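You operate a simulated robot arm through the tools that you are given. There is no shell and no other tool. Be economical: measure what you need, move in short steps, check, and stop when the job is done.

Carry out the task below with a simulated robot arm. There is one attempt and no reset: what you move stays moved.

Task
Fetch the red ribbed panel and set it on top of the grey test board. Then take the green sign and put it on top of the white test board. Then turn the black dial to 7. Then open the drawer of the packing bench, take the blue scoop from the inside of the drawer of the packing bench and put it on the top of the air grate and shut the drawer again. Then close the red drawer of the blue bench. Then turn the grease cup to 1. Then take the yellow block and leave it on the grey drip tray. Then open the drawer of the mould bench. The order counts. Set down upright: green sign.

It is judged by the outcome, as a careful person would: the job done as asked, and still so three seconds after it is handed in. It fails if anything else is knocked over, pushed out of place, dropped, spilled or broken.

Robot
A 7-joint arm with a two-finger parallel gripper on a trunk, on a base that drives. Base frame: it is fixed to the floor where the robot stands at the start and does not move with it; the origin is under the middle of the robot, x ahead of it, y to its left, z up. Lengths are in cm, angles in degrees, forces in N, time in s.
With the tool pointing down near the work surface it reaches from about 10 to 60 cm from the robot's upright axis, wherever it stands. Its first joint turns from -115.0 to 115.0 degrees. Places, roughly: black dial [40, 480, 90]; blue scoop (19x6x5 cm) [30, 660, 70]; drawer of the mould bench [-390, 730, 80]; drawer of the packing bench [30, 660, 70]; drip tray (27x25x6 cm) [-400, 730, 90]; grease cup [-160, 750, 90]; green sign [50, 50, 100]; grey test board [50, 425, 50]; red drawer of the blue bench [-110, 710, 70]; red ribbed panel [50, 0, 100]; top of the air grate (26x24 cm) [46, 704, 88]; white test board [50, 400, 50]; yellow block [-375, 725, 100]. Payload 3.91 kg.
The TCP is the grasp point between the finger pads, 3 cm short of the fingertips. In the tool frame z runs along the fingers and y along their closing line. Largest opening 11 cm; finger width 2, thickness 1; the body of the gripper, 4.8 by 11.2 cm, starts 5.5 cm behind the TCP.
Orientation is that of the tool frame in the base frame, as [roll, pitch, yaw] about the fixed x, y, z axes, in that order (R = Rz(yaw) Ry(pitch) Rx(roll)). With the fingers straight down and closing along the base's y, the tool's x points along the base's -x, its y along +y and its z along -z.

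Tools
- The arm moves only by the tool play_rows. Its argument "moves" is a list of rows, each an object (a shift or turn left out is 0, a gripper value left out holds the last) with "dp": the shift along the tool's x, y, z in units of 200 mm (1.0 is 200 mm), a list of three; "rotation": the turn, a rotation vector about the tool's x, y, z in units of 45 degrees (1.0 is 45 degrees), a list of three. In form: [{"dp": [tx, ty, tz], "rotation": [wx, wy, wz]}, ...]. A call has 1 to 20 rows; each row is the pose to reach, as a shift and turn from the pose commanded when the call began, along the tool's axes at that moment. "gripper" is the opening, from 0 (shut) to 1 (fully open), set as the call begins (left out, the last holds). A call with a number of a shift or a turn outside -1 to 1 is refused whole. Each row takes 0.2 s and may step no farther than 5 cm and 8.6 degrees from the row before; otherwise, or with a gripper value out of range, the whole call is refused. Where a pose cannot be reached the arm comes as near as it can. A force on the tool above 40 N (or 10 N above the force at the start of the call, whichever is more), or a blocked arm, ends the call early, and 0.2 s more pass. Each finger travels about 10.8 cm/s and halts on what it meets, pressing with about 35 N; the grip force reading is that of the motor and also rises with nothing between the fingers. The clock runs only during rows and for 0.2 s after the last one: add rows that repeat a pose to give the fingers time. The reply holds the time, the measured pose of the TCP, the force on the tool along the base axes, the opening and the grip force, in the units named above and with some noise, with the torque about the TCP (base axes, N m) and any sound that the robot's microphone picked up.
- Cameras (640 x 400 px; columns grow to the right, rows downward): "scene" is now at [1.72, 17.58, 163.33]; the picture's right is [0.26, -0.97, 0.00], its down [-0.71, -0.19, -0.67] and it looks along [0.65, 0.18, -0.74] (base axes); focal length 294 px, centre (320, 200). "wrist" rides on the gripper at [7.2, 1.7, -10.3] in the tool frame; the picture's right is [-0.23, 0.97, 0.00], its down [-0.76, -0.18, -0.62] and it looks along [-0.61, -0.14, 0.78] (tool axes); focal length 222 px, centre (320, 200). There is no depth. A picture from a camera that has moved, and an enlarged one, comes with that camera's place and axes in the base frame and with its lens.
- grab_frame(camera): a new picture of that camera. No time passes.
- lift_body(by): slides the trunk up (or, below 0, down) by that many cm; the arm and the scene camera ride with it, the base frame stays. It gives what a move gives, with no picture.
- roll_base(legs): drives the robot by 1 to 6 legs, each [ahead, turn to the left] in cm and degrees, along the robot's own axes; the way and the turn of a leg run together, so that a leg with both is an arc; at most 150 cm and 180 degrees a leg. The arm and the cameras ride along, it lands a little off, and it stops where it bumps. It gives what a move gives.
- turn_head(pan, tilt): turns the head with the scene camera to pan (to the left, within 155 degrees either way) and tilt (down, from -29 to 69), counted from straight ahead of the robot. It gives what a move gives.
- enlarge(camera, box): a new picture of the part [left, top, right, bottom] of that camera's present view, enlarged. No time passes.
- close_job(): hands the job in; it is judged then, once.

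Go step by step. Nothing tells you exact positions but the pictures and the camera data: compare them with the known pose of the tool, close in by small moves and look again before you grip or let go. The budget is 207 turns and 200 pictures, counting those below and the enlarged ones. Unless the task says otherwise, let go and move clear before handing in, and close with one line.

The tools are called by a JSON object that holds its "api" and its "payload". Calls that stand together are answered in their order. play_rows: Moves the arm, as the interface text tells. Its arguments: {"type":"object","properties":{"moves":{"type":"array"},"gripper":{"type":"number"}},"required":["moves"]} The other tools are called the same way: lift_body (by) slides the trunk up or down; roll_base (legs) drives the base; turn_head (pan, tilt) turns the head that bears the scene camera; grab_frame (camera) takes a picture; enlarge (camera, box) takes an enlarged picture of a part of a camera's view; close_job () hands the job in.

At the start:

```text
t: 0.0
tcp_pos: [29.36, 14.36, 124.48]
tool_rot: [180.0, 0.1, -179.5]
ft_force: [-0.5, -0.8, 0.6]
torque: [0.02, 0.01, -0.01]
gripper_width: 11.0
finger_force: 0.1
trunk travel left (down, up): [-75.0, 24.0]
robot x, y, heading: [0.1, -0.02, -0.2]
head pan, tilt: [15.1, 47.6]
```

scene: 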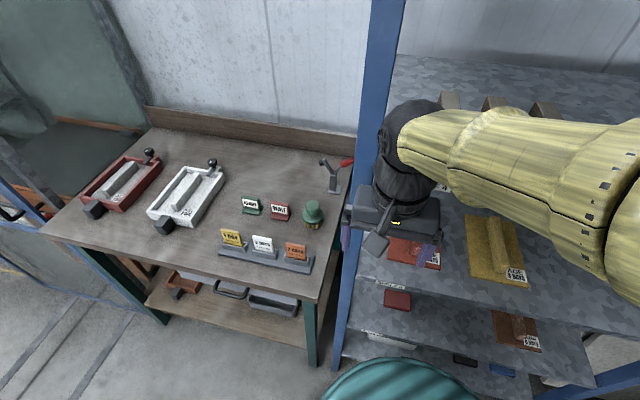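
wrist: 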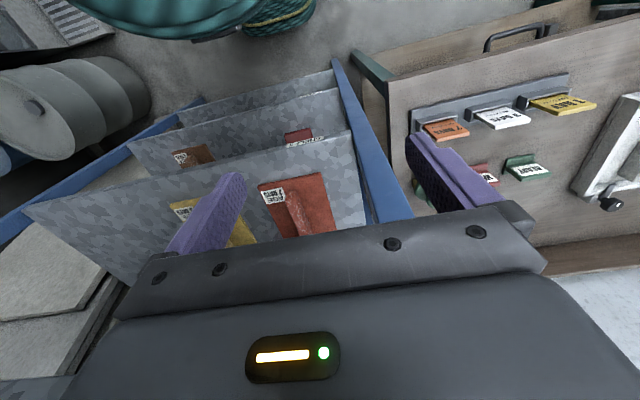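

I see a shelf rack ahead with a red panel and a workbench to the left with signs. I'll look closer at both before moving.

{"api": "enlarge", "payload": {"camera": "wrist", "box": [120, 60, 440, 260]}}

{"api": "enlarge", "payload": {"camera": "scene", "box": [320, 180, 640, 380]}}

{"api": "enlarge", "payload": {"camera": "scene", "box": [200, 150, 360, 290]}}

```text
2.00 times, centred on (280, 160) of wrist
camera zoom: at [21.94, 15.93, 134.67], right [0.22, 0.98, 0.0], down [0.76, -0.17, 0.62], along [0.61, -0.14, -0.78], focal length 444 px, centre (400, 280)
```

zoom: 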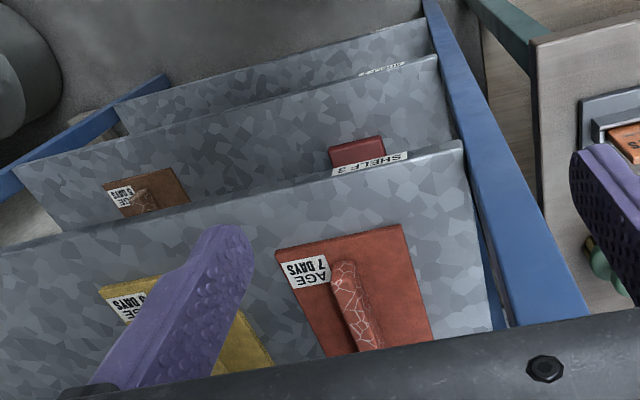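

```text
2.00 times, centred on (480, 280) of scene
camera zoom: at [1.72, 17.58, 163.33], right [0.26, -0.97, 0.0], down [-0.71, -0.19, -0.67], along [0.65, 0.18, -0.74], focal length 588 px, centre (0, 40)
```

zoom: 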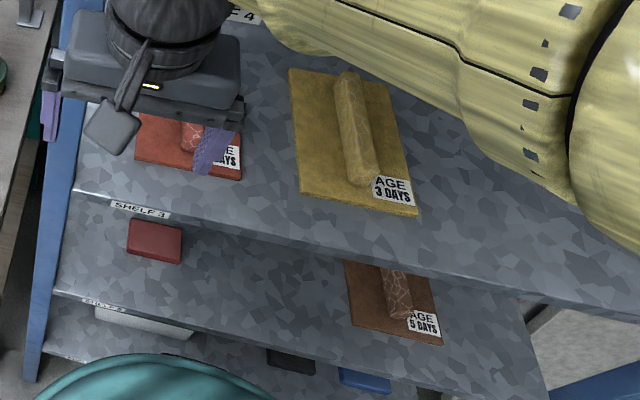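

```text
2.86 times, centred on (280, 220) of scene
camera zoom: at [1.72, 17.58, 163.33], right [0.26, -0.97, 0.0], down [-0.71, -0.19, -0.67], along [0.65, 0.18, -0.74], focal length 840 px, centre (434, 143)
```

zoom: 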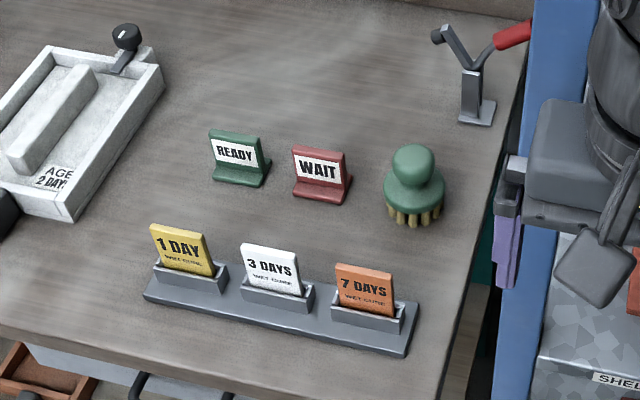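

The red panel with a rib lies on shelf 3 near (48, 4, 100) with another shelf (4) above, so I'll tip the tool forward about 45° outside the rack and look in.

{"api": "play_rows", "payload": {"moves": [{"rotation": [0, -0.18, 0], "dp": [0, 0, 0.1]}, {"rotation": [0, -0.36, 0], "dp": [0, 0, 0.2]}, {"rotation": [0, -0.54, 0], "dp": [0.0, 0, 0.3]}, {"rotation": [0, -0.72, 0], "dp": [0, 0, 0.4]}, {"rotation": [0, -0.9, 0], "dp": [0.0, 0, 0.5]}, {"rotation": [0, -1, 0], "dp": [0.0, -0.1, 0.5]}]}}

{"api": "grab_frame", "payload": {"camera": "wrist"}}

{"api": "grab_frame", "payload": {"camera": "scene"}}

```text
t: 1.4
tcp_pos: [33.75, 17.75, 119.58]
tool_rot: [180.0, 44.9, -179.5]
ft_force: [0.4, -0.1, -0.6]
torque: [0.03, 0.02, 0.0]
gripper_width: 11.03
finger_force: 0.0
out of reach, approached as far as the arm can: row 4, 5, 6
trunk travel left (down, up): [-75.0, 24.0]
robot x, y, heading: [-0.09, 0.13, -0.1]
head pan, tilt: [15.1, 47.6]
```

```text
194 pictures are left
camera wrist: at [21.22, 19.18, 121.74], right [0.15, 0.98, 0.16], down [0.1, -0.18, 0.98], along [0.98, -0.13, -0.13], focal length 222 px, centre (320, 200)
```

wrist: 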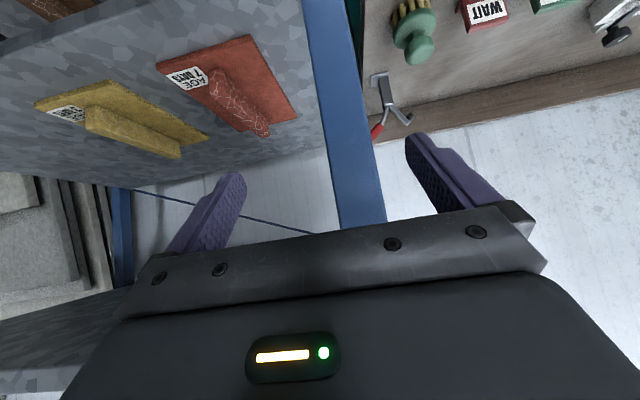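

```text
193 pictures are left
camera scene: at [1.73, 17.47, 163.35], right [0.26, -0.97, 0.0], down [-0.71, -0.19, -0.67], along [0.65, 0.18, -0.74], focal length 294 px, centre (320, 200)
```

scene: 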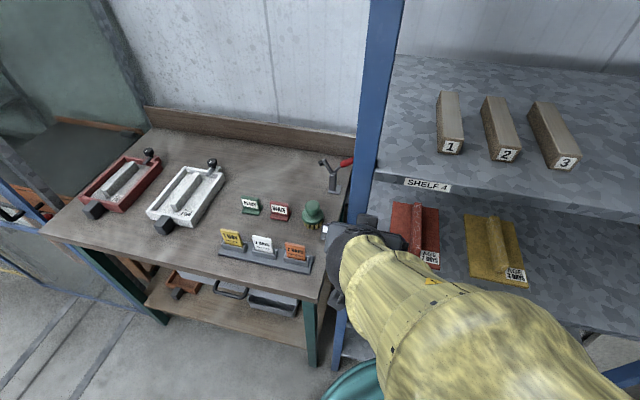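

{"api": "enlarge", "payload": {"camera": "scene", "box": [360, 160, 540, 290]}}

{"api": "enlarge", "payload": {"camera": "wrist", "box": [20, 0, 340, 200]}}

```text
3.08 times, centred on (450, 225) of scene
camera zoom: at [1.73, 17.47, 163.35], right [0.26, -0.97, 0.0], down [-0.71, -0.19, -0.67], along [0.65, 0.18, -0.74], focal length 905 px, centre (-80, 123)
```

zoom: 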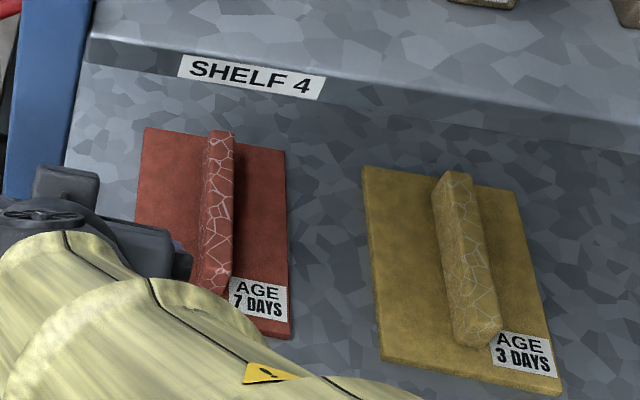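

```text
2.00 times, centred on (180, 100) of wrist
camera zoom: at [21.22, 19.18, 121.74], right [0.15, 0.98, 0.16], down [0.1, -0.18, 0.98], along [0.98, -0.13, -0.13], focal length 444 px, centre (600, 400)
```

zoom: 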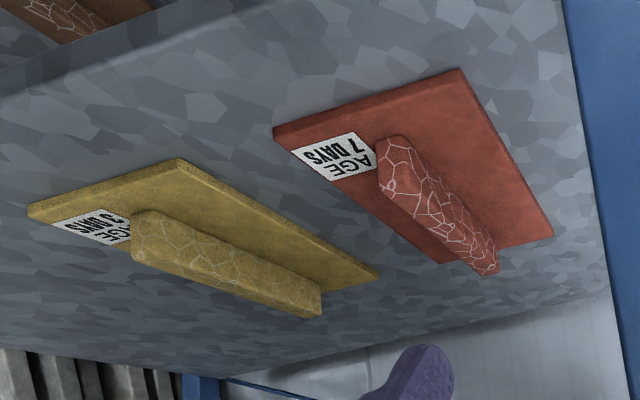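

The red panel spans about x 45–65, y −1.5–12 at z≈97, with its rib at y≈5.5. I'll back off, centre on y 5.5 and lower the trunk.

{"api": "play_rows", "payload": {"moves": [{"dp": [0.07, -0.15, -0.07], "rotation": [0, 0, 0]}, {"dp": [0.14, -0.3, -0.14]}, {"dp": [0.21, -0.45, -0.21]}, {"dp": [0.28, -0.61, -0.28]}]}}

{"api": "lift_body", "payload": {"by": -12}}

{"api": "grab_frame", "payload": {"camera": "wrist"}}

{"api": "grab_frame", "payload": {"camera": "scene"}}

```text
t: 2.4
tcp_pos: [32.21, 14.22, 123.41]
tool_rot: [-179.8, 45.1, -179.5]
ft_force: [0.6, 0.1, -0.1]
torque: [0.01, 0.01, -0.04]
gripper_width: 10.99
finger_force: 0.2
out of reach, approached as far as the arm can: row 1, 2, 3, 4
trunk travel left (down, up): [-75.0, 24.0]
robot x, y, heading: [0.17, -0.08, -0.1]
head pan, tilt: [15.1, 47.6]
```

```text
t: 3.9
tcp_pos: [32.38, 14.23, 111.46]
tool_rot: [179.9, 44.8, -179.5]
ft_force: [0.1, -0.7, 0.8]
torque: [0.0, -0.02, 0.01]
gripper_width: 11.01
finger_force: 0.1
trunk travel left (down, up): [-63.0, 36.0]
robot x, y, heading: [0.02, 0.06, -0.1]
head pan, tilt: [15.1, 47.6]
```

```text
190 pictures are left
camera wrist: at [19.73, 15.72, 113.54], right [0.15, 0.98, 0.16], down [0.1, -0.18, 0.98], along [0.98, -0.13, -0.12], focal length 222 px, centre (320, 200)
```

wrist: 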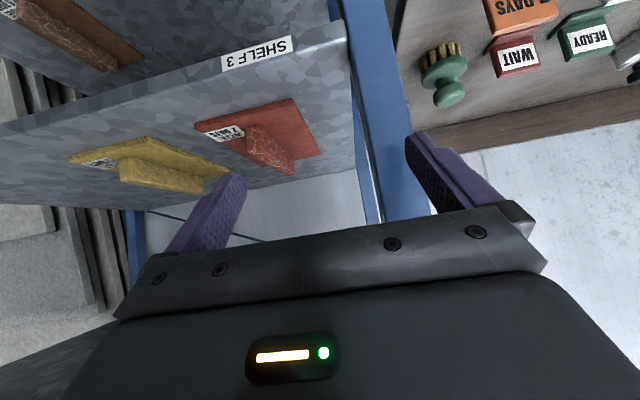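

```text
189 pictures are left
camera scene: at [1.71, 17.58, 151.34], right [0.26, -0.97, 0.0], down [-0.71, -0.19, -0.67], along [0.65, 0.18, -0.74], focal length 294 px, centre (320, 200)
```

scene: 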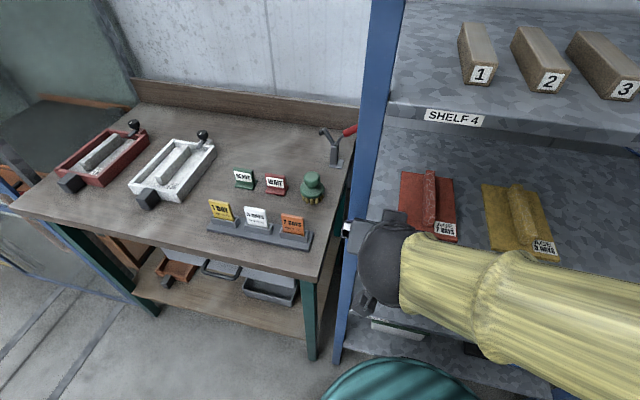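

{"api": "play_rows", "payload": {"moves": [{"dp": [0, -0.15, 0]}, {"dp": [0, -0.3, 0]}, {"dp": [0, -0.43, 0]}]}}

{"api": "grab_frame", "payload": {"camera": "wrist"}}

```text
t: 4.7
tcp_pos: [35.67, 10.28, 111.48]
tool_rot: [-179.9, 44.9, -179.4]
ft_force: [0.0, -0.2, 0.2]
torque: [-0.02, 0.0, -0.02]
gripper_width: 11.0
finger_force: 0.0
out of reach, approached as far as the arm can: row 1, 2, 3
trunk travel left (down, up): [-63.0, 36.0]
robot x, y, heading: [0.02, -0.08, -0.1]
head pan, tilt: [15.1, 47.6]
```

```text
188 pictures are left
camera wrist: at [23.15, 11.87, 113.53], right [0.15, 0.98, 0.16], down [0.1, -0.18, 0.98], along [0.98, -0.13, -0.13], focal length 222 px, centre (320, 200)
```

wrist: 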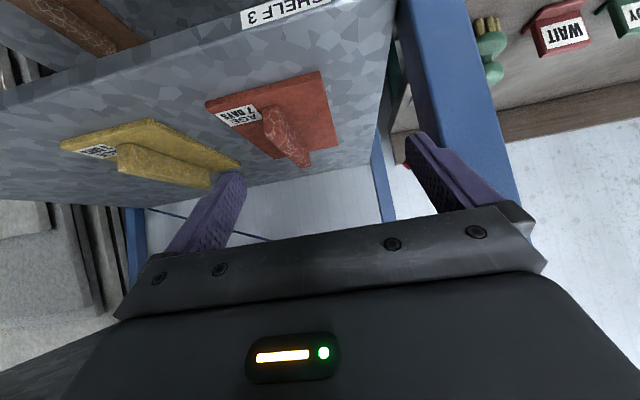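

{"api": "play_rows", "payload": {"moves": [{"dp": [-0.03, -0.12, 0.03]}, {"dp": [-0.08, -0.24, 0.08]}]}}

{"api": "grab_frame", "payload": {"camera": "wrist"}}

{"api": "grab_frame", "payload": {"camera": "scene"}}

```text
t: 5.3
tcp_pos: [38.15, 5.42, 111.54]
tool_rot: [-179.9, 45.0, -179.4]
ft_force: [-0.3, -0.3, 0.4]
torque: [0.01, -0.02, 0.0]
gripper_width: 11.0
finger_force: 0.1
out of reach, approached as far as the arm can: row 1
trunk travel left (down, up): [-63.0, 36.0]
robot x, y, heading: [0.32, -0.16, 0.1]
head pan, tilt: [15.1, 47.6]
```

```text
187 pictures are left
camera wrist: at [25.51, 7.03, 113.62], right [0.15, 0.98, 0.16], down [0.1, -0.18, 0.98], along [0.98, -0.13, -0.12], focal length 222 px, centre (320, 200)
```

wrist: 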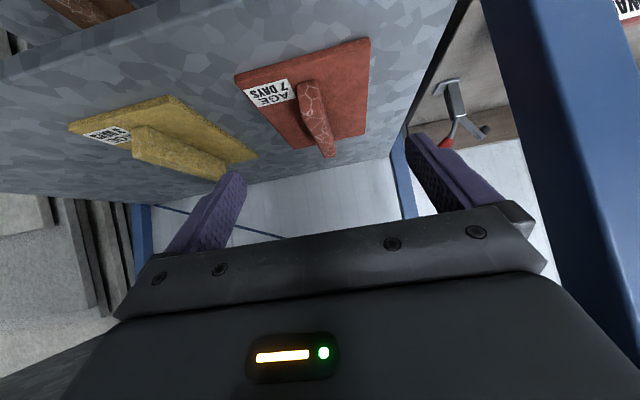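

```text
186 pictures are left
camera scene: at [1.7, 17.6, 151.33], right [0.26, -0.97, 0.0], down [-0.71, -0.19, -0.67], along [0.65, 0.18, -0.74], focal length 294 px, centre (320, 200)
```

scene: 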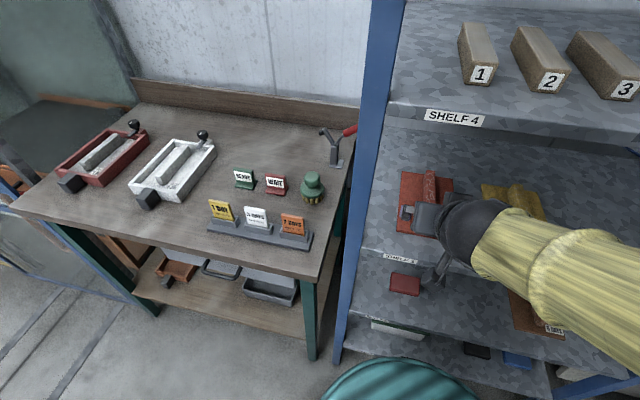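

Panel rib is centred at y≈5 and between the fingers. Advancing to above the rib first.

{"api": "play_rows", "payload": {"moves": [{"dp": [-0.05, 0, 0.2]}, {"dp": [-0.1, 0, 0.4]}, {"dp": [-0.16, -0.01, 0.6]}, {"dp": [-0.21, -0.02, 0.75]}, {"dp": [-0.265, -0.02, 0.866]}]}}

{"api": "grab_frame", "payload": {"camera": "wrist"}}

{"api": "grab_frame", "payload": {"camera": "scene"}}

```text
t: 6.5
tcp_pos: [53.93, 5.17, 102.92]
tool_rot: [179.9, 44.9, -179.7]
ft_force: [0.8, 0.3, 0.6]
torque: [0.01, -0.01, 0.0]
gripper_width: 11.01
finger_force: 0.1
trunk travel left (down, up): [-63.0, 36.0]
robot x, y, heading: [-0.06, -0.01, -0.3]
head pan, tilt: [15.1, 47.6]
```

```text
185 pictures are left
camera wrist: at [41.44, 6.76, 104.94], right [0.15, 0.97, 0.16], down [0.1, -0.18, 0.98], along [0.98, -0.13, -0.13], focal length 222 px, centre (320, 200)
```

wrist: 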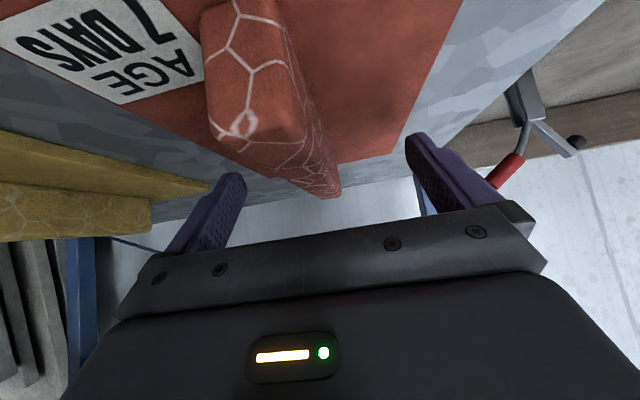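

```text
184 pictures are left
camera scene: at [1.79, 17.51, 151.34], right [0.26, -0.97, 0.0], down [-0.71, -0.19, -0.67], along [0.65, 0.18, -0.74], focal length 294 px, centre (320, 200)
```

scene: 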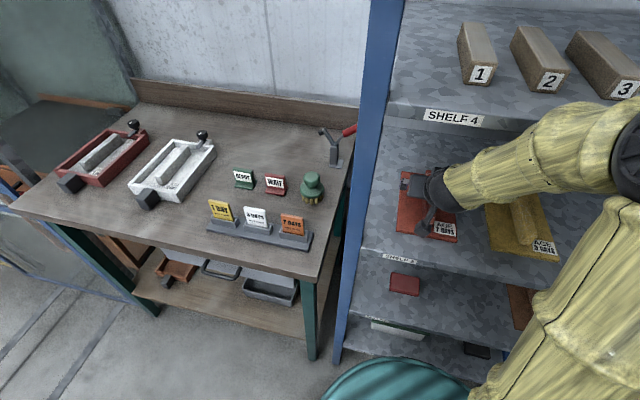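

{"api": "play_rows", "payload": {"moves": [{"dp": [0.06, -0.005, 0.06]}]}}

{"api": "play_rows", "payload": {"gripper": 0, "moves": [{"dp": [0, 0, 0]}, {"dp": [0, 0, 0]}, {"dp": [0, 0, 0]}, {"dp": [0, 0, 0]}, {"dp": [0, 0, 0]}]}}

{"api": "grab_frame", "payload": {"camera": "wrist"}}

```text
t: 6.9
tcp_pos: [54.01, 5.25, 101.88]
tool_rot: [-179.9, 45.8, -179.4]
ft_force: [1.7, 1.1, 33.2]
torque: [1.65, -0.5, 0.57]
gripper_width: 10.99
finger_force: 0.2
trunk travel left (down, up): [-63.0, 36.0]
robot x, y, heading: [0.34, -0.07, 0.1]
head pan, tilt: [15.1, 47.6]
```

```text
t: 7.2
tcp_pos: [54.21, 5.48, 101.81]
tool_rot: [-179.9, 45.8, -179.3]
ft_force: [5.2, -2.8, 3.2]
torque: [-0.27, 0.47, -0.14]
gripper_width: 4.92
finger_force: 10.7
trunk travel left (down, up): [-63.0, 36.0]
robot x, y, heading: [-0.14, -0.25, -0.1]
head pan, tilt: [15.1, 47.6]
stopped in row 1: the force on the tool passed its limit at 63 N (the readings are from after the stop); the commanded pose is now the measured one
```

```text
183 pictures are left
camera wrist: at [41.58, 7.07, 103.67], right [0.14, 0.98, 0.16], down [0.08, -0.18, 0.98], along [0.99, -0.13, -0.11], focal length 222 px, centre (320, 200)
```

wrist: 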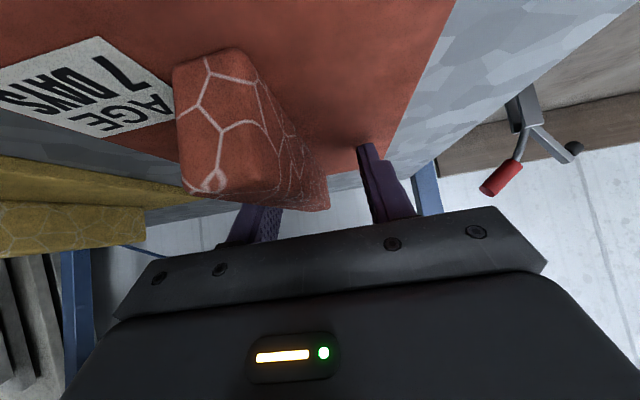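

{"api": "play_rows", "payload": {"gripper": 0.55, "moves": [{"dp": [-0.01, 0, -0.01]}, {"dp": [-0.015, -0.03, -0.015]}, {"dp": [-0.015, -0.055, -0.015]}]}}

{"api": "grab_frame", "payload": {"camera": "wrist"}}

```text
t: 8.0
tcp_pos: [54.2, 4.32, 101.84]
tool_rot: [180.0, 45.5, -179.3]
ft_force: [-0.4, 0.7, -0.7]
torque: [0.01, 0.0, 0.01]
gripper_width: 6.04
finger_force: 0.0
trunk travel left (down, up): [-63.0, 36.0]
robot x, y, heading: [-0.07, 0.02, -0.0]
head pan, tilt: [15.1, 47.6]
```

```text
182 pictures are left
camera wrist: at [41.55, 5.81, 103.9], right [0.15, 0.98, 0.16], down [0.09, -0.18, 0.98], along [0.98, -0.13, -0.12], focal length 222 px, centre (320, 200)
```

wrist: 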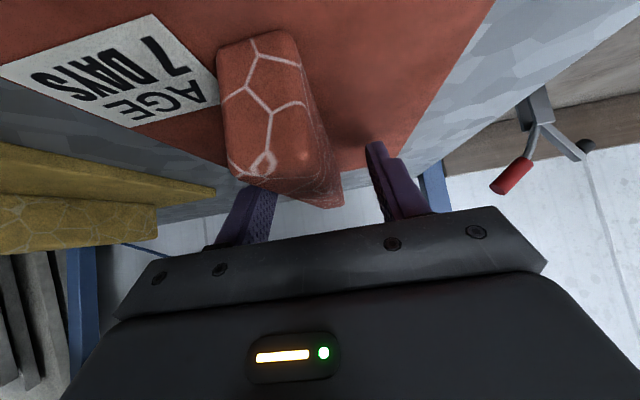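

{"api": "play_rows", "payload": {"gripper": 0, "moves": [{"dp": [0, 0, 0]}, {"dp": [0, 0, 0]}, {"dp": [0, 0, 0]}, {"dp": [0, 0, 0]}, {"dp": [0, 0, 0]}]}}

{"api": "grab_frame", "payload": {"camera": "wrist"}}

```text
t: 9.2
tcp_pos: [54.16, 4.14, 102.0]
tool_rot: [-180.0, 45.6, -179.3]
ft_force: [-0.7, -1.3, -0.4]
torque: [0.03, -0.09, 0.06]
gripper_width: 2.2
finger_force: 34.5
trunk travel left (down, up): [-63.0, 36.0]
robot x, y, heading: [0.26, 0.2, -0.0]
head pan, tilt: [15.1, 47.6]
```

```text
181 pictures are left
camera wrist: at [41.58, 5.82, 103.92], right [0.15, 0.98, 0.16], down [0.09, -0.18, 0.98], along [0.98, -0.13, -0.11], focal length 222 px, centre (320, 200)
```

wrist: 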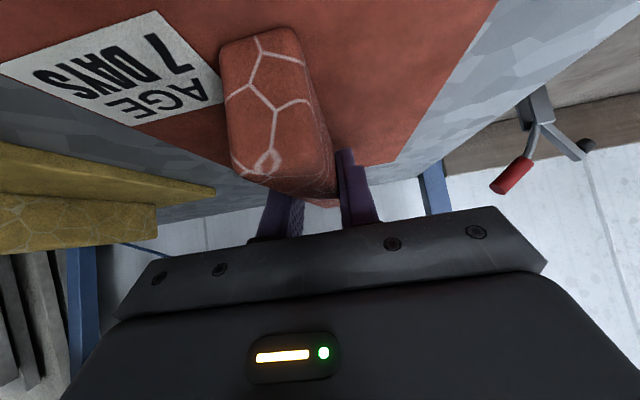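

Rib is gripped (2.2 cm). Lifting a little.

{"api": "play_rows", "payload": {"moves": [{"dp": [-0.035, 0, -0.035]}, {"dp": [-0.07, 0, -0.07]}]}}

{"api": "grab_frame", "payload": {"camera": "wrist"}}

{"api": "grab_frame", "payload": {"camera": "scene"}}

```text
t: 9.8
tcp_pos: [54.08, 4.34, 104.01]
tool_rot: [179.9, 45.6, -179.3]
ft_force: [-0.6, 0.4, 1.7]
torque: [0.14, 0.23, 0.17]
gripper_width: 2.1
finger_force: 35.2
trunk travel left (down, up): [-63.0, 36.0]
robot x, y, heading: [0.36, -0.44, -0.1]
head pan, tilt: [15.1, 47.6]
```

```text
180 pictures are left
camera wrist: at [41.46, 5.86, 106.02], right [0.15, 0.98, 0.16], down [0.09, -0.18, 0.98], along [0.99, -0.13, -0.11], focal length 222 px, centre (320, 200)
```

wrist: 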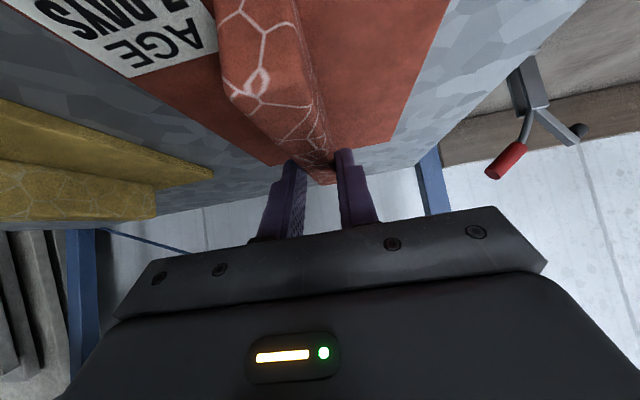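

```text
179 pictures are left
camera scene: at [1.72, 17.58, 151.34], right [0.26, -0.97, 0.0], down [-0.71, -0.19, -0.67], along [0.65, 0.18, -0.74], focal length 294 px, centre (320, 200)
```

scene: 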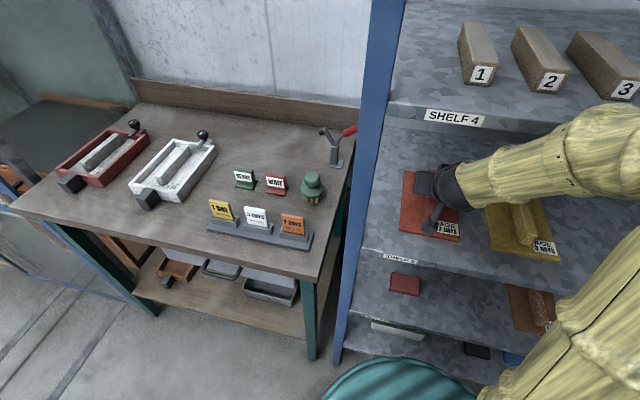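

{"api": "enlarge", "payload": {"camera": "scene", "box": [380, 150, 500, 250]}}

{"api": "enlarge", "payload": {"camera": "wrist", "box": [180, 60, 440, 240]}}

```text
4.00 times, centred on (440, 200) of scene
camera zoom: at [1.72, 17.58, 151.34], right [0.26, -0.97, 0.0], down [-0.71, -0.19, -0.67], along [0.65, 0.18, -0.74], focal length 1177 px, centre (-160, 200)
```

zoom: 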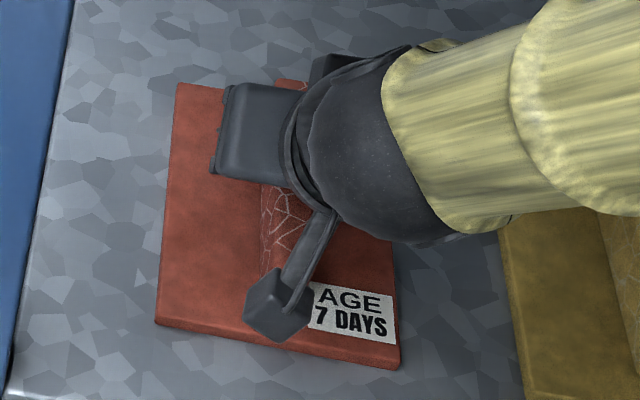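

```text
2.22 times, centred on (310, 150) of wrist
camera zoom: at [41.46, 5.86, 106.02], right [0.15, 0.98, 0.16], down [0.09, -0.18, 0.98], along [0.99, -0.13, -0.11], focal length 494 px, centre (342, 311)
```

zoom: 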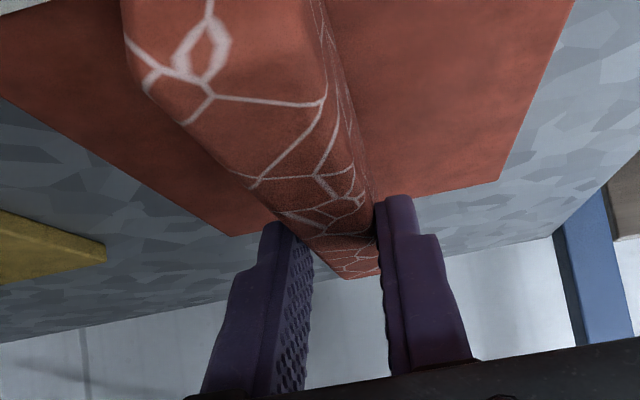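

The fingers slid up off the rib; the panel stayed on the shelf. I'll open slightly, go down fully to the plate, re-grip and lift slowly while watching force.

{"api": "play_rows", "payload": {"gripper": 0.45, "moves": [{"dp": [0, 0, 0]}, {"dp": [0.03, 0.005, 0.03]}, {"dp": [0.06, 0.01, 0.06]}, {"dp": [0.08, 0.01, 0.08]}]}}

{"api": "grab_frame", "payload": {"camera": "wrist"}}

```text
t: 10.8
tcp_pos: [54.17, 4.53, 101.82]
tool_rot: [179.9, 45.7, -179.3]
ft_force: [0.7, -0.6, 5.2]
torque: [0.11, -0.07, 0.03]
gripper_width: 4.95
finger_force: 0.1
trunk travel left (down, up): [-63.0, 36.0]
robot x, y, heading: [0.14, 0.29, -0.1]
head pan, tilt: [15.1, 47.6]
```

```text
176 pictures are left
camera wrist: at [41.51, 6.02, 103.73], right [0.15, 0.98, 0.16], down [0.09, -0.18, 0.98], along [0.99, -0.13, -0.11], focal length 222 px, centre (320, 200)
```

wrist: 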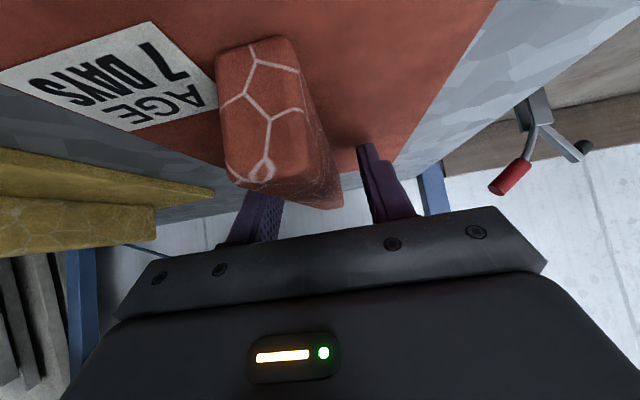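

{"api": "play_rows", "payload": {"gripper": 0, "moves": [{"dp": [0, 0, 0]}, {"dp": [0, 0, 0]}, {"dp": [0, 0, 0]}, {"dp": [0, 0, 0]}, {"dp": [0, 0, 0]}, {"dp": [0, 0, 0]}, {"dp": [0, 0, 0]}, {"dp": [0, 0, 0]}]}}

{"api": "play_rows", "payload": {"moves": [{"dp": [-0.004, 0, -0.004]}, {"dp": [-0.008, 0, -0.008]}, {"dp": [-0.012, 0, -0.012]}, {"dp": [-0.016, 0, -0.016]}, {"dp": [-0.02, 0, -0.02]}]}}

{"api": "grab_frame", "payload": {"camera": "wrist"}}

```text
t: 12.6
tcp_pos: [54.1, 4.46, 101.81]
tool_rot: [180.0, 45.6, -179.3]
ft_force: [2.0, -2.8, 9.4]
torque: [-0.25, -0.37, -0.63]
gripper_width: 2.21
finger_force: 35.0
trunk travel left (down, up): [-63.0, 36.0]
robot x, y, heading: [-0.27, -0.25, 0.1]
head pan, tilt: [15.1, 47.6]
```

```text
t: 13.8
tcp_pos: [54.13, 4.57, 102.26]
tool_rot: [180.0, 45.6, -179.4]
ft_force: [-0.2, -0.4, -8.2]
torque: [-0.02, 0.01, -0.01]
gripper_width: 2.18
finger_force: 34.6
trunk travel left (down, up): [-63.0, 36.0]
robot x, y, heading: [0.24, 0.38, 0.2]
head pan, tilt: [15.1, 47.6]
```

```text
175 pictures are left
camera wrist: at [41.56, 6.13, 104.19], right [0.15, 0.98, 0.16], down [0.09, -0.18, 0.98], along [0.98, -0.13, -0.12], focal length 222 px, centre (320, 200)
```

wrist: 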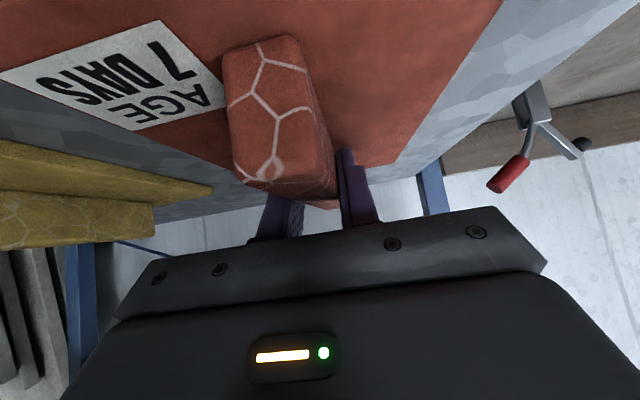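

Now it carries 8 N with no torque, so the panel is lifting. Continuing slowly.

{"api": "play_rows", "payload": {"moves": [{"dp": [-0.008, 0, -0.008]}, {"dp": [-0.016, 0, -0.016]}, {"dp": [-0.024, 0, -0.024]}, {"dp": [-0.032, 0, -0.032]}, {"dp": [-0.04, 0, -0.04]}, {"dp": [-0.048, 0, -0.048]}]}}

{"api": "grab_frame", "payload": {"camera": "wrist"}}

{"api": "enlarge", "payload": {"camera": "scene", "box": [380, 150, 500, 250]}}

```text
t: 15.2
tcp_pos: [54.18, 4.44, 103.66]
tool_rot: [180.0, 45.5, -179.2]
ft_force: [-0.2, 0.1, -7.2]
torque: [-0.01, 0.01, 0.01]
gripper_width: 2.19
finger_force: 34.8
trunk travel left (down, up): [-63.0, 36.0]
robot x, y, heading: [-0.35, -0.07, 0.1]
head pan, tilt: [15.1, 47.6]
```

```text
174 pictures are left
camera wrist: at [41.56, 6.02, 105.61], right [0.15, 0.98, 0.16], down [0.09, -0.18, 0.98], along [0.98, -0.13, -0.12], focal length 222 px, centre (320, 200)
```

wrist: 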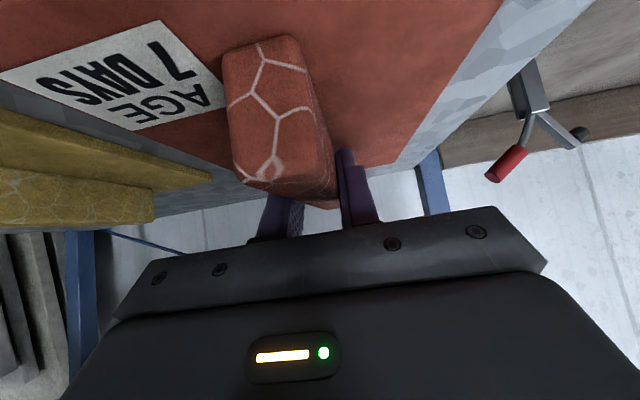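

```text
4.00 times, centred on (440, 200) of scene
camera zoom: at [1.79, 17.58, 151.33], right [0.26, -0.97, 0.0], down [-0.71, -0.19, -0.67], along [0.65, 0.18, -0.74], focal length 1177 px, centre (-160, 200)
```

zoom: 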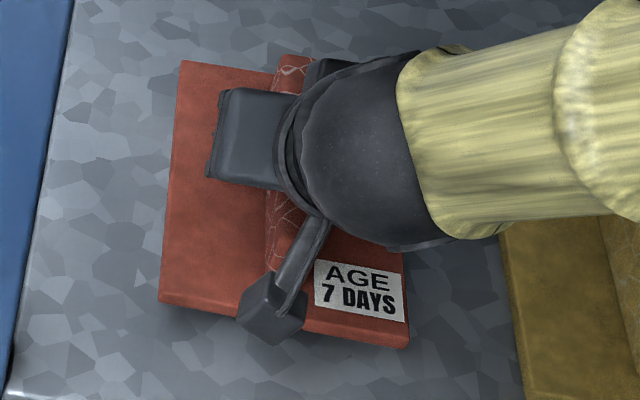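

The panel is held about 1.7 cm above the shelf. Before backing out I'll look around for free floor.

{"api": "turn_head", "payload": {"pan": 150, "tilt": 35}}

{"api": "grab_frame", "payload": {"camera": "scene"}}

{"api": "turn_head", "payload": {"pan": 85, "tilt": 25}}

{"api": "grab_frame", "payload": {"camera": "scene"}}

```text
t: 17.4
tcp_pos: [54.14, 4.52, 103.7]
tool_rot: [180.0, 45.4, -179.3]
ft_force: [-0.5, -0.7, -7.6]
torque: [0.01, -0.01, 0.0]
gripper_width: 2.2
finger_force: 35.0
trunk travel left (down, up): [-63.0, 36.0]
robot x, y, heading: [0.1, 0.02, -0.2]
head pan, tilt: [150.0, 35.0]
```

```text
172 pictures are left
camera scene: at [-13.48, 19.92, 153.19], right [0.5, 0.87, 0.0], down [0.5, -0.29, -0.82], along [-0.71, 0.41, -0.57], focal length 294 px, centre (320, 200)
```

scene: 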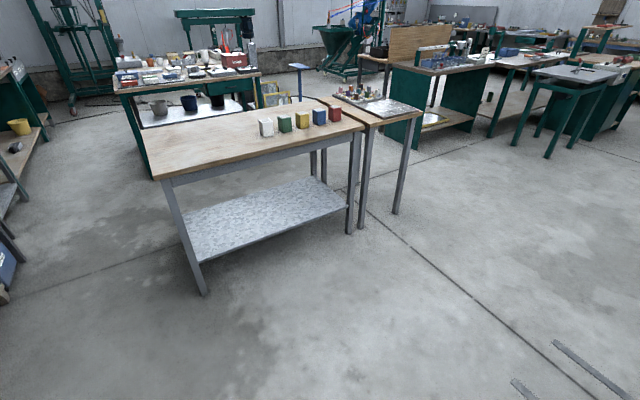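

```text
t: 18.8
tcp_pos: [54.19, 4.49, 103.7]
tool_rot: [180.0, 45.5, -179.4]
ft_force: [-0.1, -0.2, -7.9]
torque: [-0.01, -0.01, -0.01]
gripper_width: 2.19
finger_force: 35.0
trunk travel left (down, up): [-63.0, 36.0]
robot x, y, heading: [-0.22, 0.06, -0.0]
head pan, tilt: [85.0, 25.0]
```

```text
171 pictures are left
camera scene: at [-5.06, 24.7, 154.76], right [1.0, -0.09, 0.0], down [-0.04, -0.42, -0.91], along [0.08, 0.9, -0.42], focal length 294 px, centre (320, 200)
```

scene: 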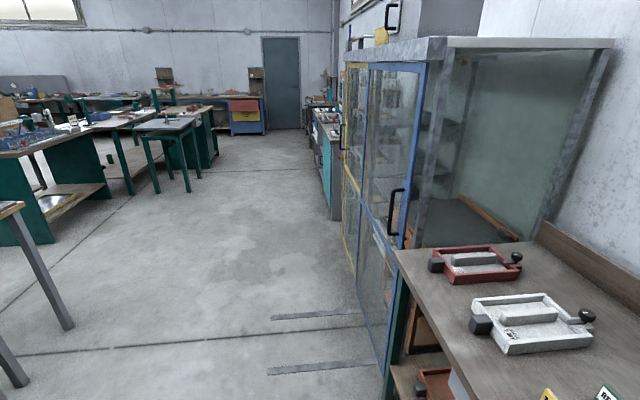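

The aisle at x≈−65 running +y is free. Backing straight out of the rack, then lowering reach and turning left.

{"api": "roll_base", "payload": {"legs": [[-62, 0]]}}

{"api": "grab_frame", "payload": {"camera": "wrist"}}

```text
t: 22.8
tcp_pos: [-9.15, 4.33, 103.81]
tool_rot: [-180.0, 45.5, -179.5]
ft_force: [-0.6, 0.4, -6.1]
torque: [0.0, 0.04, 0.02]
gripper_width: 2.17
finger_force: 35.6
trunk travel left (down, up): [-63.0, 36.0]
robot x, y, heading: [-63.35, 0.74, -0.1]
head pan, tilt: [85.0, 25.0]
```

```text
170 pictures are left
camera wrist: at [-21.72, 5.93, 105.62], right [0.15, 0.98, 0.16], down [0.09, -0.18, 0.98], along [0.98, -0.13, -0.11], focal length 222 px, centre (320, 200)
```

wrist: 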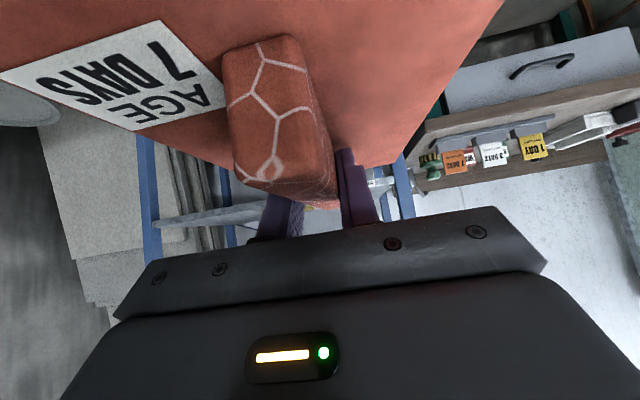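

{"api": "roll_base", "payload": {"legs": [[0, 90], [130, 0]]}}

{"api": "turn_head", "payload": {"pan": -20, "tilt": 25}}

{"api": "grab_frame", "payload": {"camera": "scene"}}

```text
t: 36.0
tcp_pos: [-68.27, 183.13, 103.61]
tool_rot: [180.0, 45.6, -88.8]
ft_force: [-0.3, -0.2, -7.6]
torque: [-0.01, -0.01, 0.02]
gripper_width: 2.17
finger_force: 35.4
trunk travel left (down, up): [-63.0, 36.0]
robot x, y, heading: [-63.24, 128.93, 90.5]
head pan, tilt: [85.0, 25.0]
```

```text
t: 37.8
tcp_pos: [-68.14, 183.16, 103.61]
tool_rot: [-180.0, 45.5, -88.8]
ft_force: [0.7, -0.5, -7.3]
torque: [-0.02, -0.01, 0.0]
gripper_width: 2.22
finger_force: 35.1
trunk travel left (down, up): [-63.0, 36.0]
robot x, y, heading: [-62.9, 128.87, 90.6]
head pan, tilt: [-20.0, 25.0]
```

```text
169 pictures are left
camera scene: at [-75.3, 131.78, 154.75], right [0.94, -0.33, 0.0], down [-0.14, -0.4, -0.91], along [0.3, 0.85, -0.42], focal length 294 px, centre (320, 200)
```

scene: 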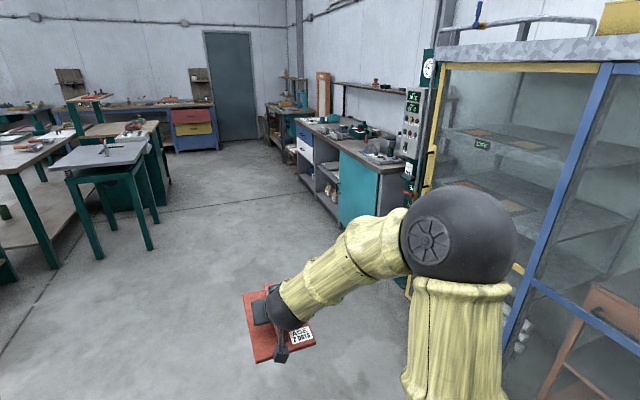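

{"api": "roll_base", "payload": {"legs": [[140, 0], [100, 0]]}}

{"api": "turn_head", "payload": {"pan": -70, "tilt": 35}}

{"api": "grab_frame", "payload": {"camera": "scene"}}

```text
t: 51.6
tcp_pos: [-71.72, 422.5, 103.71]
tool_rot: [-180.0, 45.5, -88.1]
ft_force: [-0.3, 1.1, -7.2]
torque: [0.02, -0.02, 0.02]
gripper_width: 2.19
finger_force: 35.1
trunk travel left (down, up): [-63.0, 36.0]
robot x, y, heading: [-66.33, 368.1, 91.2]
head pan, tilt: [-20.0, 25.0]
```

```text
t: 52.8
tcp_pos: [-71.63, 422.57, 103.75]
tool_rot: [-179.9, 45.5, -88.2]
ft_force: [0.6, -0.1, -7.4]
torque: [-0.08, 0.02, 0.01]
gripper_width: 2.16
finger_force: 34.6
trunk travel left (down, up): [-63.0, 36.0]
robot x, y, heading: [-66.19, 368.48, 91.1]
head pan, tilt: [-70.0, 35.0]
```

```text
168 pictures are left
camera scene: at [-73.14, 365.63, 153.18], right [0.36, -0.93, 0.0], down [-0.53, -0.21, -0.82], along [0.76, 0.3, -0.57], focal length 294 px, centre (320, 200)
```

scene: 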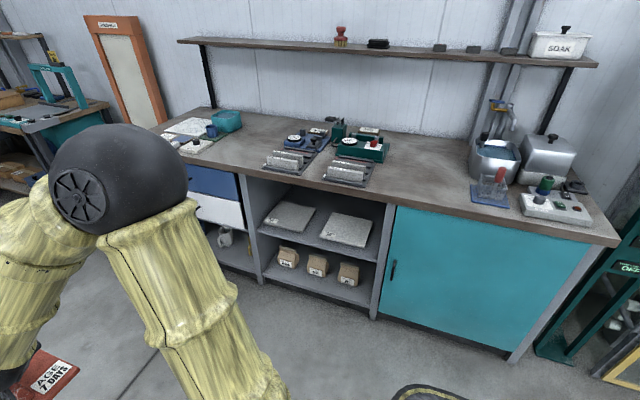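

{"api": "enlarge", "payload": {"camera": "scene", "box": [220, 120, 420, 320]}}

{"api": "enlarge", "payload": {"camera": "scene", "box": [160, 90, 420, 210]}}

```text
2.00 times, centred on (320, 220) of scene
camera zoom: at [-73.14, 365.63, 153.18], right [0.36, -0.93, 0.0], down [-0.53, -0.21, -0.82], along [0.76, 0.3, -0.57], focal length 588 px, centre (320, 160)
```

zoom: 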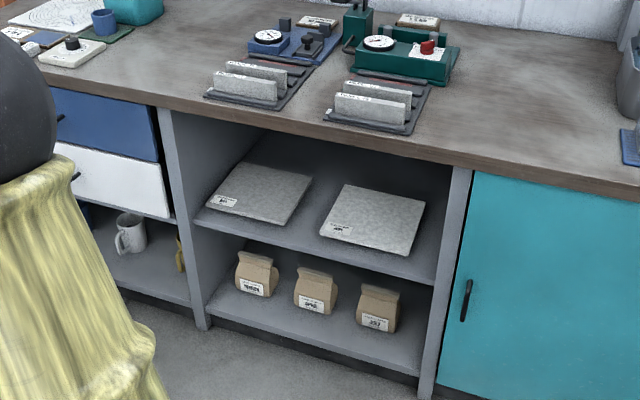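

```text
2.46 times, centred on (290, 150) of scene
camera zoom: at [-73.14, 365.63, 153.18], right [0.36, -0.93, 0.0], down [-0.53, -0.21, -0.82], along [0.76, 0.3, -0.57], focal length 724 px, centre (394, 323)
```

zoom: 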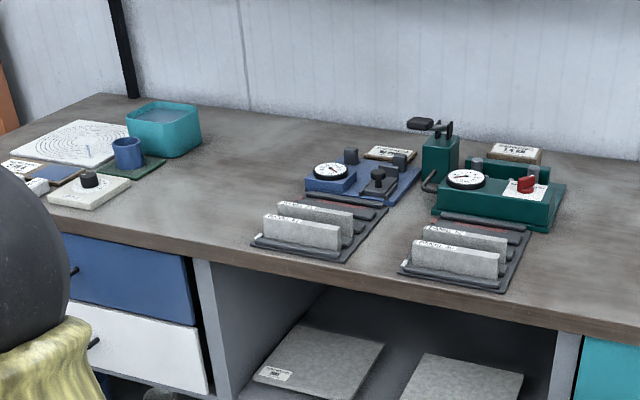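

The grey board is the left one on the cubby shelf (about x 33–55, y 418–441, z≈50) and the white the right. Driving level with it, lowering the trunk, and facing the bench.

{"api": "roll_base", "payload": {"legs": [[56, 0], [0, -91.2]]}}

{"api": "lift_body", "payload": {"by": -40}}

{"api": "turn_head", "payload": {"pan": 0, "tilt": 35}}

{"api": "grab_frame", "payload": {"camera": "scene"}}

```text
t: 62.1
tcp_pos: [-12.89, 427.19, 103.71]
tool_rot: [-180.0, 45.6, 179.6]
ft_force: [1.0, 0.2, -6.9]
torque: [-0.01, 0.03, -0.01]
gripper_width: 2.18
finger_force: 34.8
trunk travel left (down, up): [-63.0, 36.0]
robot x, y, heading: [-67.3, 423.5, -0.7]
head pan, tilt: [-70.0, 35.0]
```

```text
t: 65.9
tcp_pos: [-12.98, 427.26, 63.6]
tool_rot: [-180.0, 45.5, 179.5]
ft_force: [0.6, 0.0, -7.9]
torque: [0.01, 0.01, -0.02]
gripper_width: 2.2
finger_force: 35.4
trunk travel left (down, up): [-23.0, 76.0]
robot x, y, heading: [-67.03, 424.11, -1.4]
head pan, tilt: [-70.0, 35.0]
```

```text
t: 67.3
tcp_pos: [-12.94, 427.33, 63.7]
tool_rot: [-179.9, 45.5, 179.6]
ft_force: [0.2, 0.0, -6.8]
torque: [-0.01, 0.03, 0.01]
gripper_width: 2.16
finger_force: 34.9
trunk travel left (down, up): [-23.0, 76.0]
robot x, y, heading: [-66.99, 423.95, -1.0]
head pan, tilt: [0.0, 35.0]
```

```text
165 pictures are left
camera scene: at [-63.94, 439.31, 113.18], right [-0.02, -1.0, 0.0], down [-0.57, 0.01, -0.82], along [0.82, -0.02, -0.57], focal length 294 px, centre (320, 200)
```

scene: 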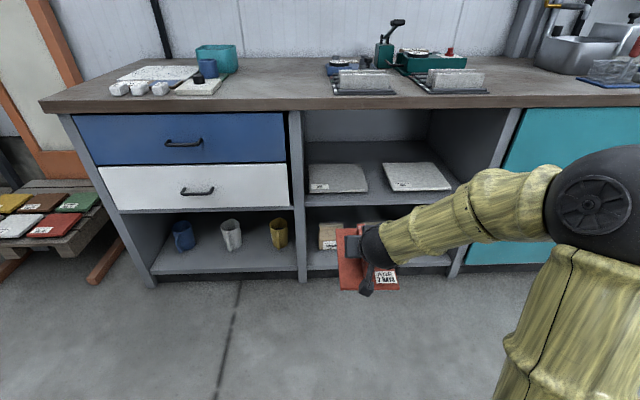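

{"api": "play_rows", "payload": {"moves": [{"dp": [0, 0.04, 0]}, {"dp": [0, 0.08, 0]}, {"dp": [0, 0.12, 0]}, {"dp": [0, 0.15, 0]}]}}

{"api": "lift_body", "payload": {"by": -4.5}}

{"api": "roll_base", "payload": {"legs": [[35, 0.8]]}}

{"api": "grab_frame", "payload": {"camera": "wrist"}}

{"api": "grab_frame", "payload": {"camera": "scene"}}

```text
t: 68.3
tcp_pos: [-12.89, 430.3, 63.67]
tool_rot: [-179.9, 45.5, 179.5]
ft_force: [-0.4, 0.0, -7.2]
torque: [0.01, 0.01, 0.0]
gripper_width: 2.21
finger_force: 35.2
trunk travel left (down, up): [-23.0, 76.0]
robot x, y, heading: [-67.16, 423.77, -1.0]
head pan, tilt: [0.0, 35.0]
```

```text
t: 69.2
tcp_pos: [-12.9, 430.39, 59.07]
tool_rot: [179.9, 45.5, 179.5]
ft_force: [-0.5, -0.2, -8.0]
torque: [-0.03, 0.0, -0.02]
gripper_width: 2.18
finger_force: 35.3
trunk travel left (down, up): [-18.5, 80.5]
robot x, y, heading: [-67.25, 424.0, -1.1]
head pan, tilt: [0.0, 35.0]
```

```text
t: 71.7
tcp_pos: [21.71, 430.56, 59.14]
tool_rot: [179.9, 45.5, -179.8]
ft_force: [-0.3, 0.9, -6.5]
torque: [0.0, -0.01, 0.01]
gripper_width: 2.21
finger_force: 34.9
trunk travel left (down, up): [-18.5, 80.5]
robot x, y, heading: [-32.77, 423.11, -0.4]
head pan, tilt: [0.0, 35.0]
```

```text
164 pictures are left
camera wrist: at [9.04, 432.16, 61.1], right [0.15, 0.97, 0.16], down [0.09, -0.18, 0.98], along [0.98, -0.14, -0.12], focal length 222 px, centre (320, 200)
```

wrist: 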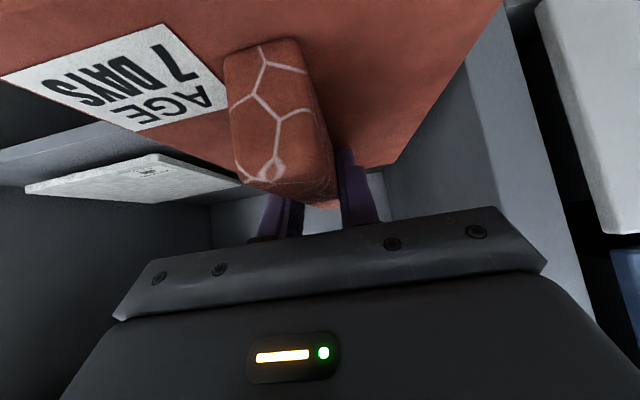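

```text
163 pictures are left
camera scene: at [-29.48, 438.91, 108.68], right [-0.01, -1.0, 0.0], down [-0.57, 0.0, -0.82], along [0.82, -0.01, -0.57], focal length 294 px, centre (320, 200)
```

scene: 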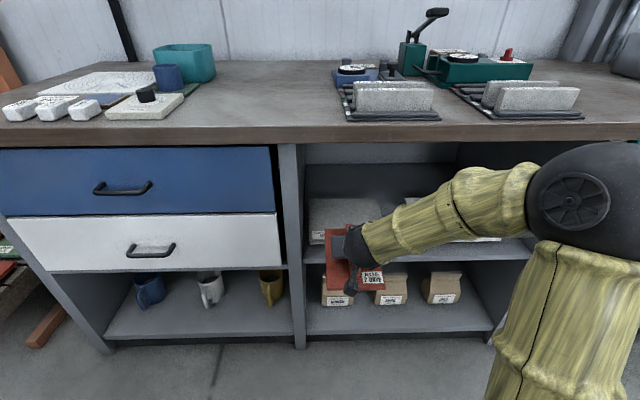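

{"api": "roll_base", "payload": {"legs": [[21.5, 0]]}}

{"api": "grab_frame", "payload": {"camera": "wrist"}}

{"api": "grab_frame", "payload": {"camera": "scene"}}

```text
t: 73.7
tcp_pos: [42.34, 430.11, 58.69]
tool_rot: [-179.8, 44.8, -179.7]
ft_force: [-0.1, -0.5, -7.3]
torque: [0.01, -0.01, 0.01]
gripper_width: 2.18
finger_force: 34.7
trunk travel left (down, up): [-18.5, 80.5]
robot x, y, heading: [-11.16, 422.97, -0.5]
head pan, tilt: [0.0, 35.0]
stopped in leg 1: the robot was blocked; the commanded pose is now the measured one
```

```text
162 pictures are left
camera wrist: at [29.68, 431.69, 60.85], right [0.16, 0.97, 0.16], down [0.1, -0.17, 0.98], along [0.98, -0.14, -0.13], focal length 222 px, centre (320, 200)
```

wrist: 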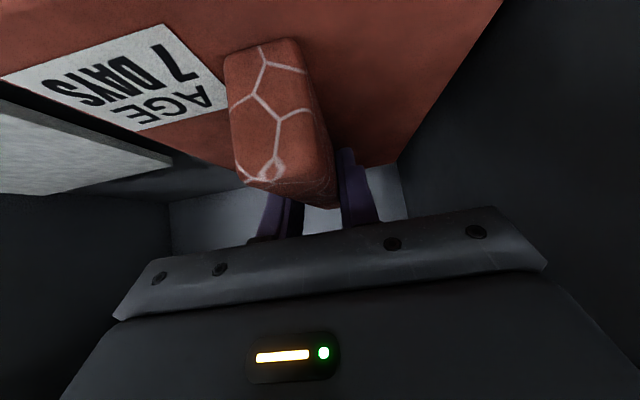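

```text
161 pictures are left
camera scene: at [-8.36, 438.71, 108.68], right [-0.01, -1.0, 0.0], down [-0.57, 0.01, -0.82], along [0.82, -0.01, -0.57], focal length 294 px, centre (320, 200)
```

scene: 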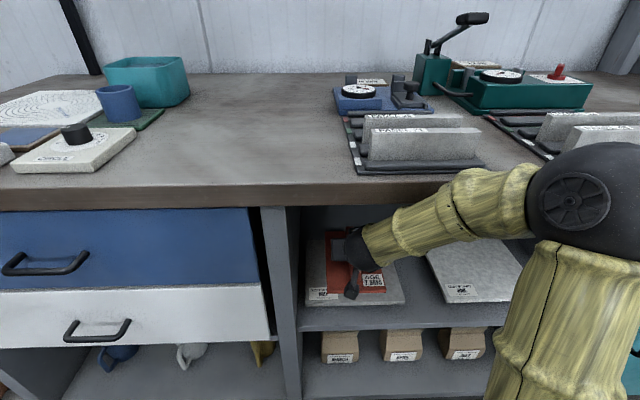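

The arm just brushed the bench edge; TCP is over the board already. Backing a centimetre and lowering toward the board.

{"api": "roll_base", "payload": {"legs": [[-1.2, 0]]}}

{"api": "lift_body", "payload": {"by": -3}}

{"api": "enlarge", "payload": {"camera": "scene", "box": [280, 190, 480, 340]}}

{"api": "grab_frame", "payload": {"camera": "wrist"}}

```text
t: 74.4
tcp_pos: [41.17, 430.14, 58.91]
tool_rot: [-179.9, 44.9, -179.8]
ft_force: [1.8, 0.4, -7.6]
torque: [-0.01, 0.02, -0.01]
gripper_width: 2.19
finger_force: 35.0
trunk travel left (down, up): [-18.5, 80.5]
robot x, y, heading: [-12.88, 423.46, -0.7]
head pan, tilt: [0.0, 35.0]
```

```text
t: 75.2
tcp_pos: [41.21, 430.01, 55.86]
tool_rot: [-179.8, 44.9, -179.7]
ft_force: [-0.1, 0.2, -8.0]
torque: [-0.02, 0.0, 0.0]
gripper_width: 2.14
finger_force: 34.8
trunk travel left (down, up): [-15.5, 83.5]
robot x, y, heading: [-12.83, 423.48, -0.7]
head pan, tilt: [0.0, 35.0]
```

```text
2.67 times, centred on (380, 265) of scene
camera zoom: at [-9.52, 438.72, 105.67], right [-0.01, -1.0, 0.0], down [-0.57, 0.01, -0.82], along [0.82, -0.01, -0.57], focal length 784 px, centre (160, 27)
```

zoom: 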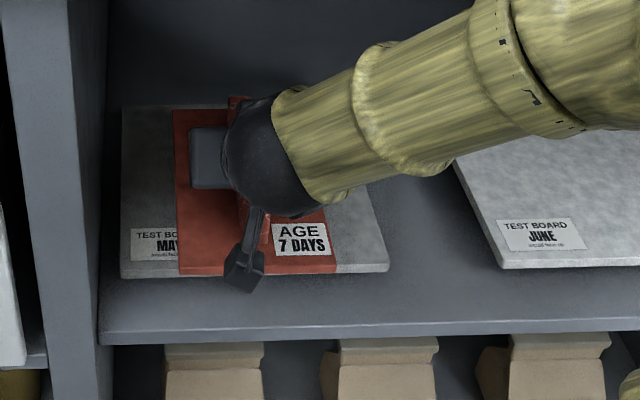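

```text
159 pictures are left
camera wrist: at [28.57, 431.73, 57.87], right [0.16, 0.97, 0.16], down [0.1, -0.17, 0.98], along [0.98, -0.14, -0.12], focal length 222 px, centre (320, 200)
```

wrist: 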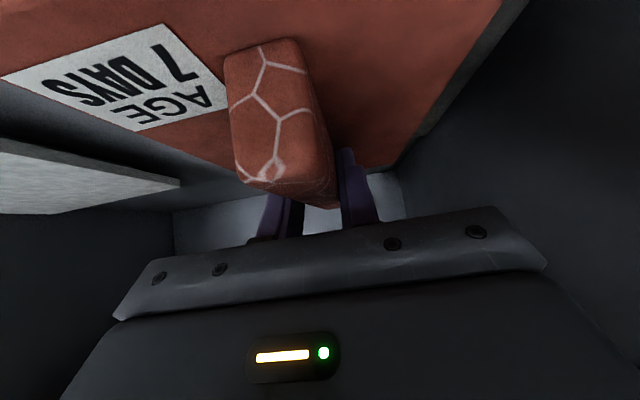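

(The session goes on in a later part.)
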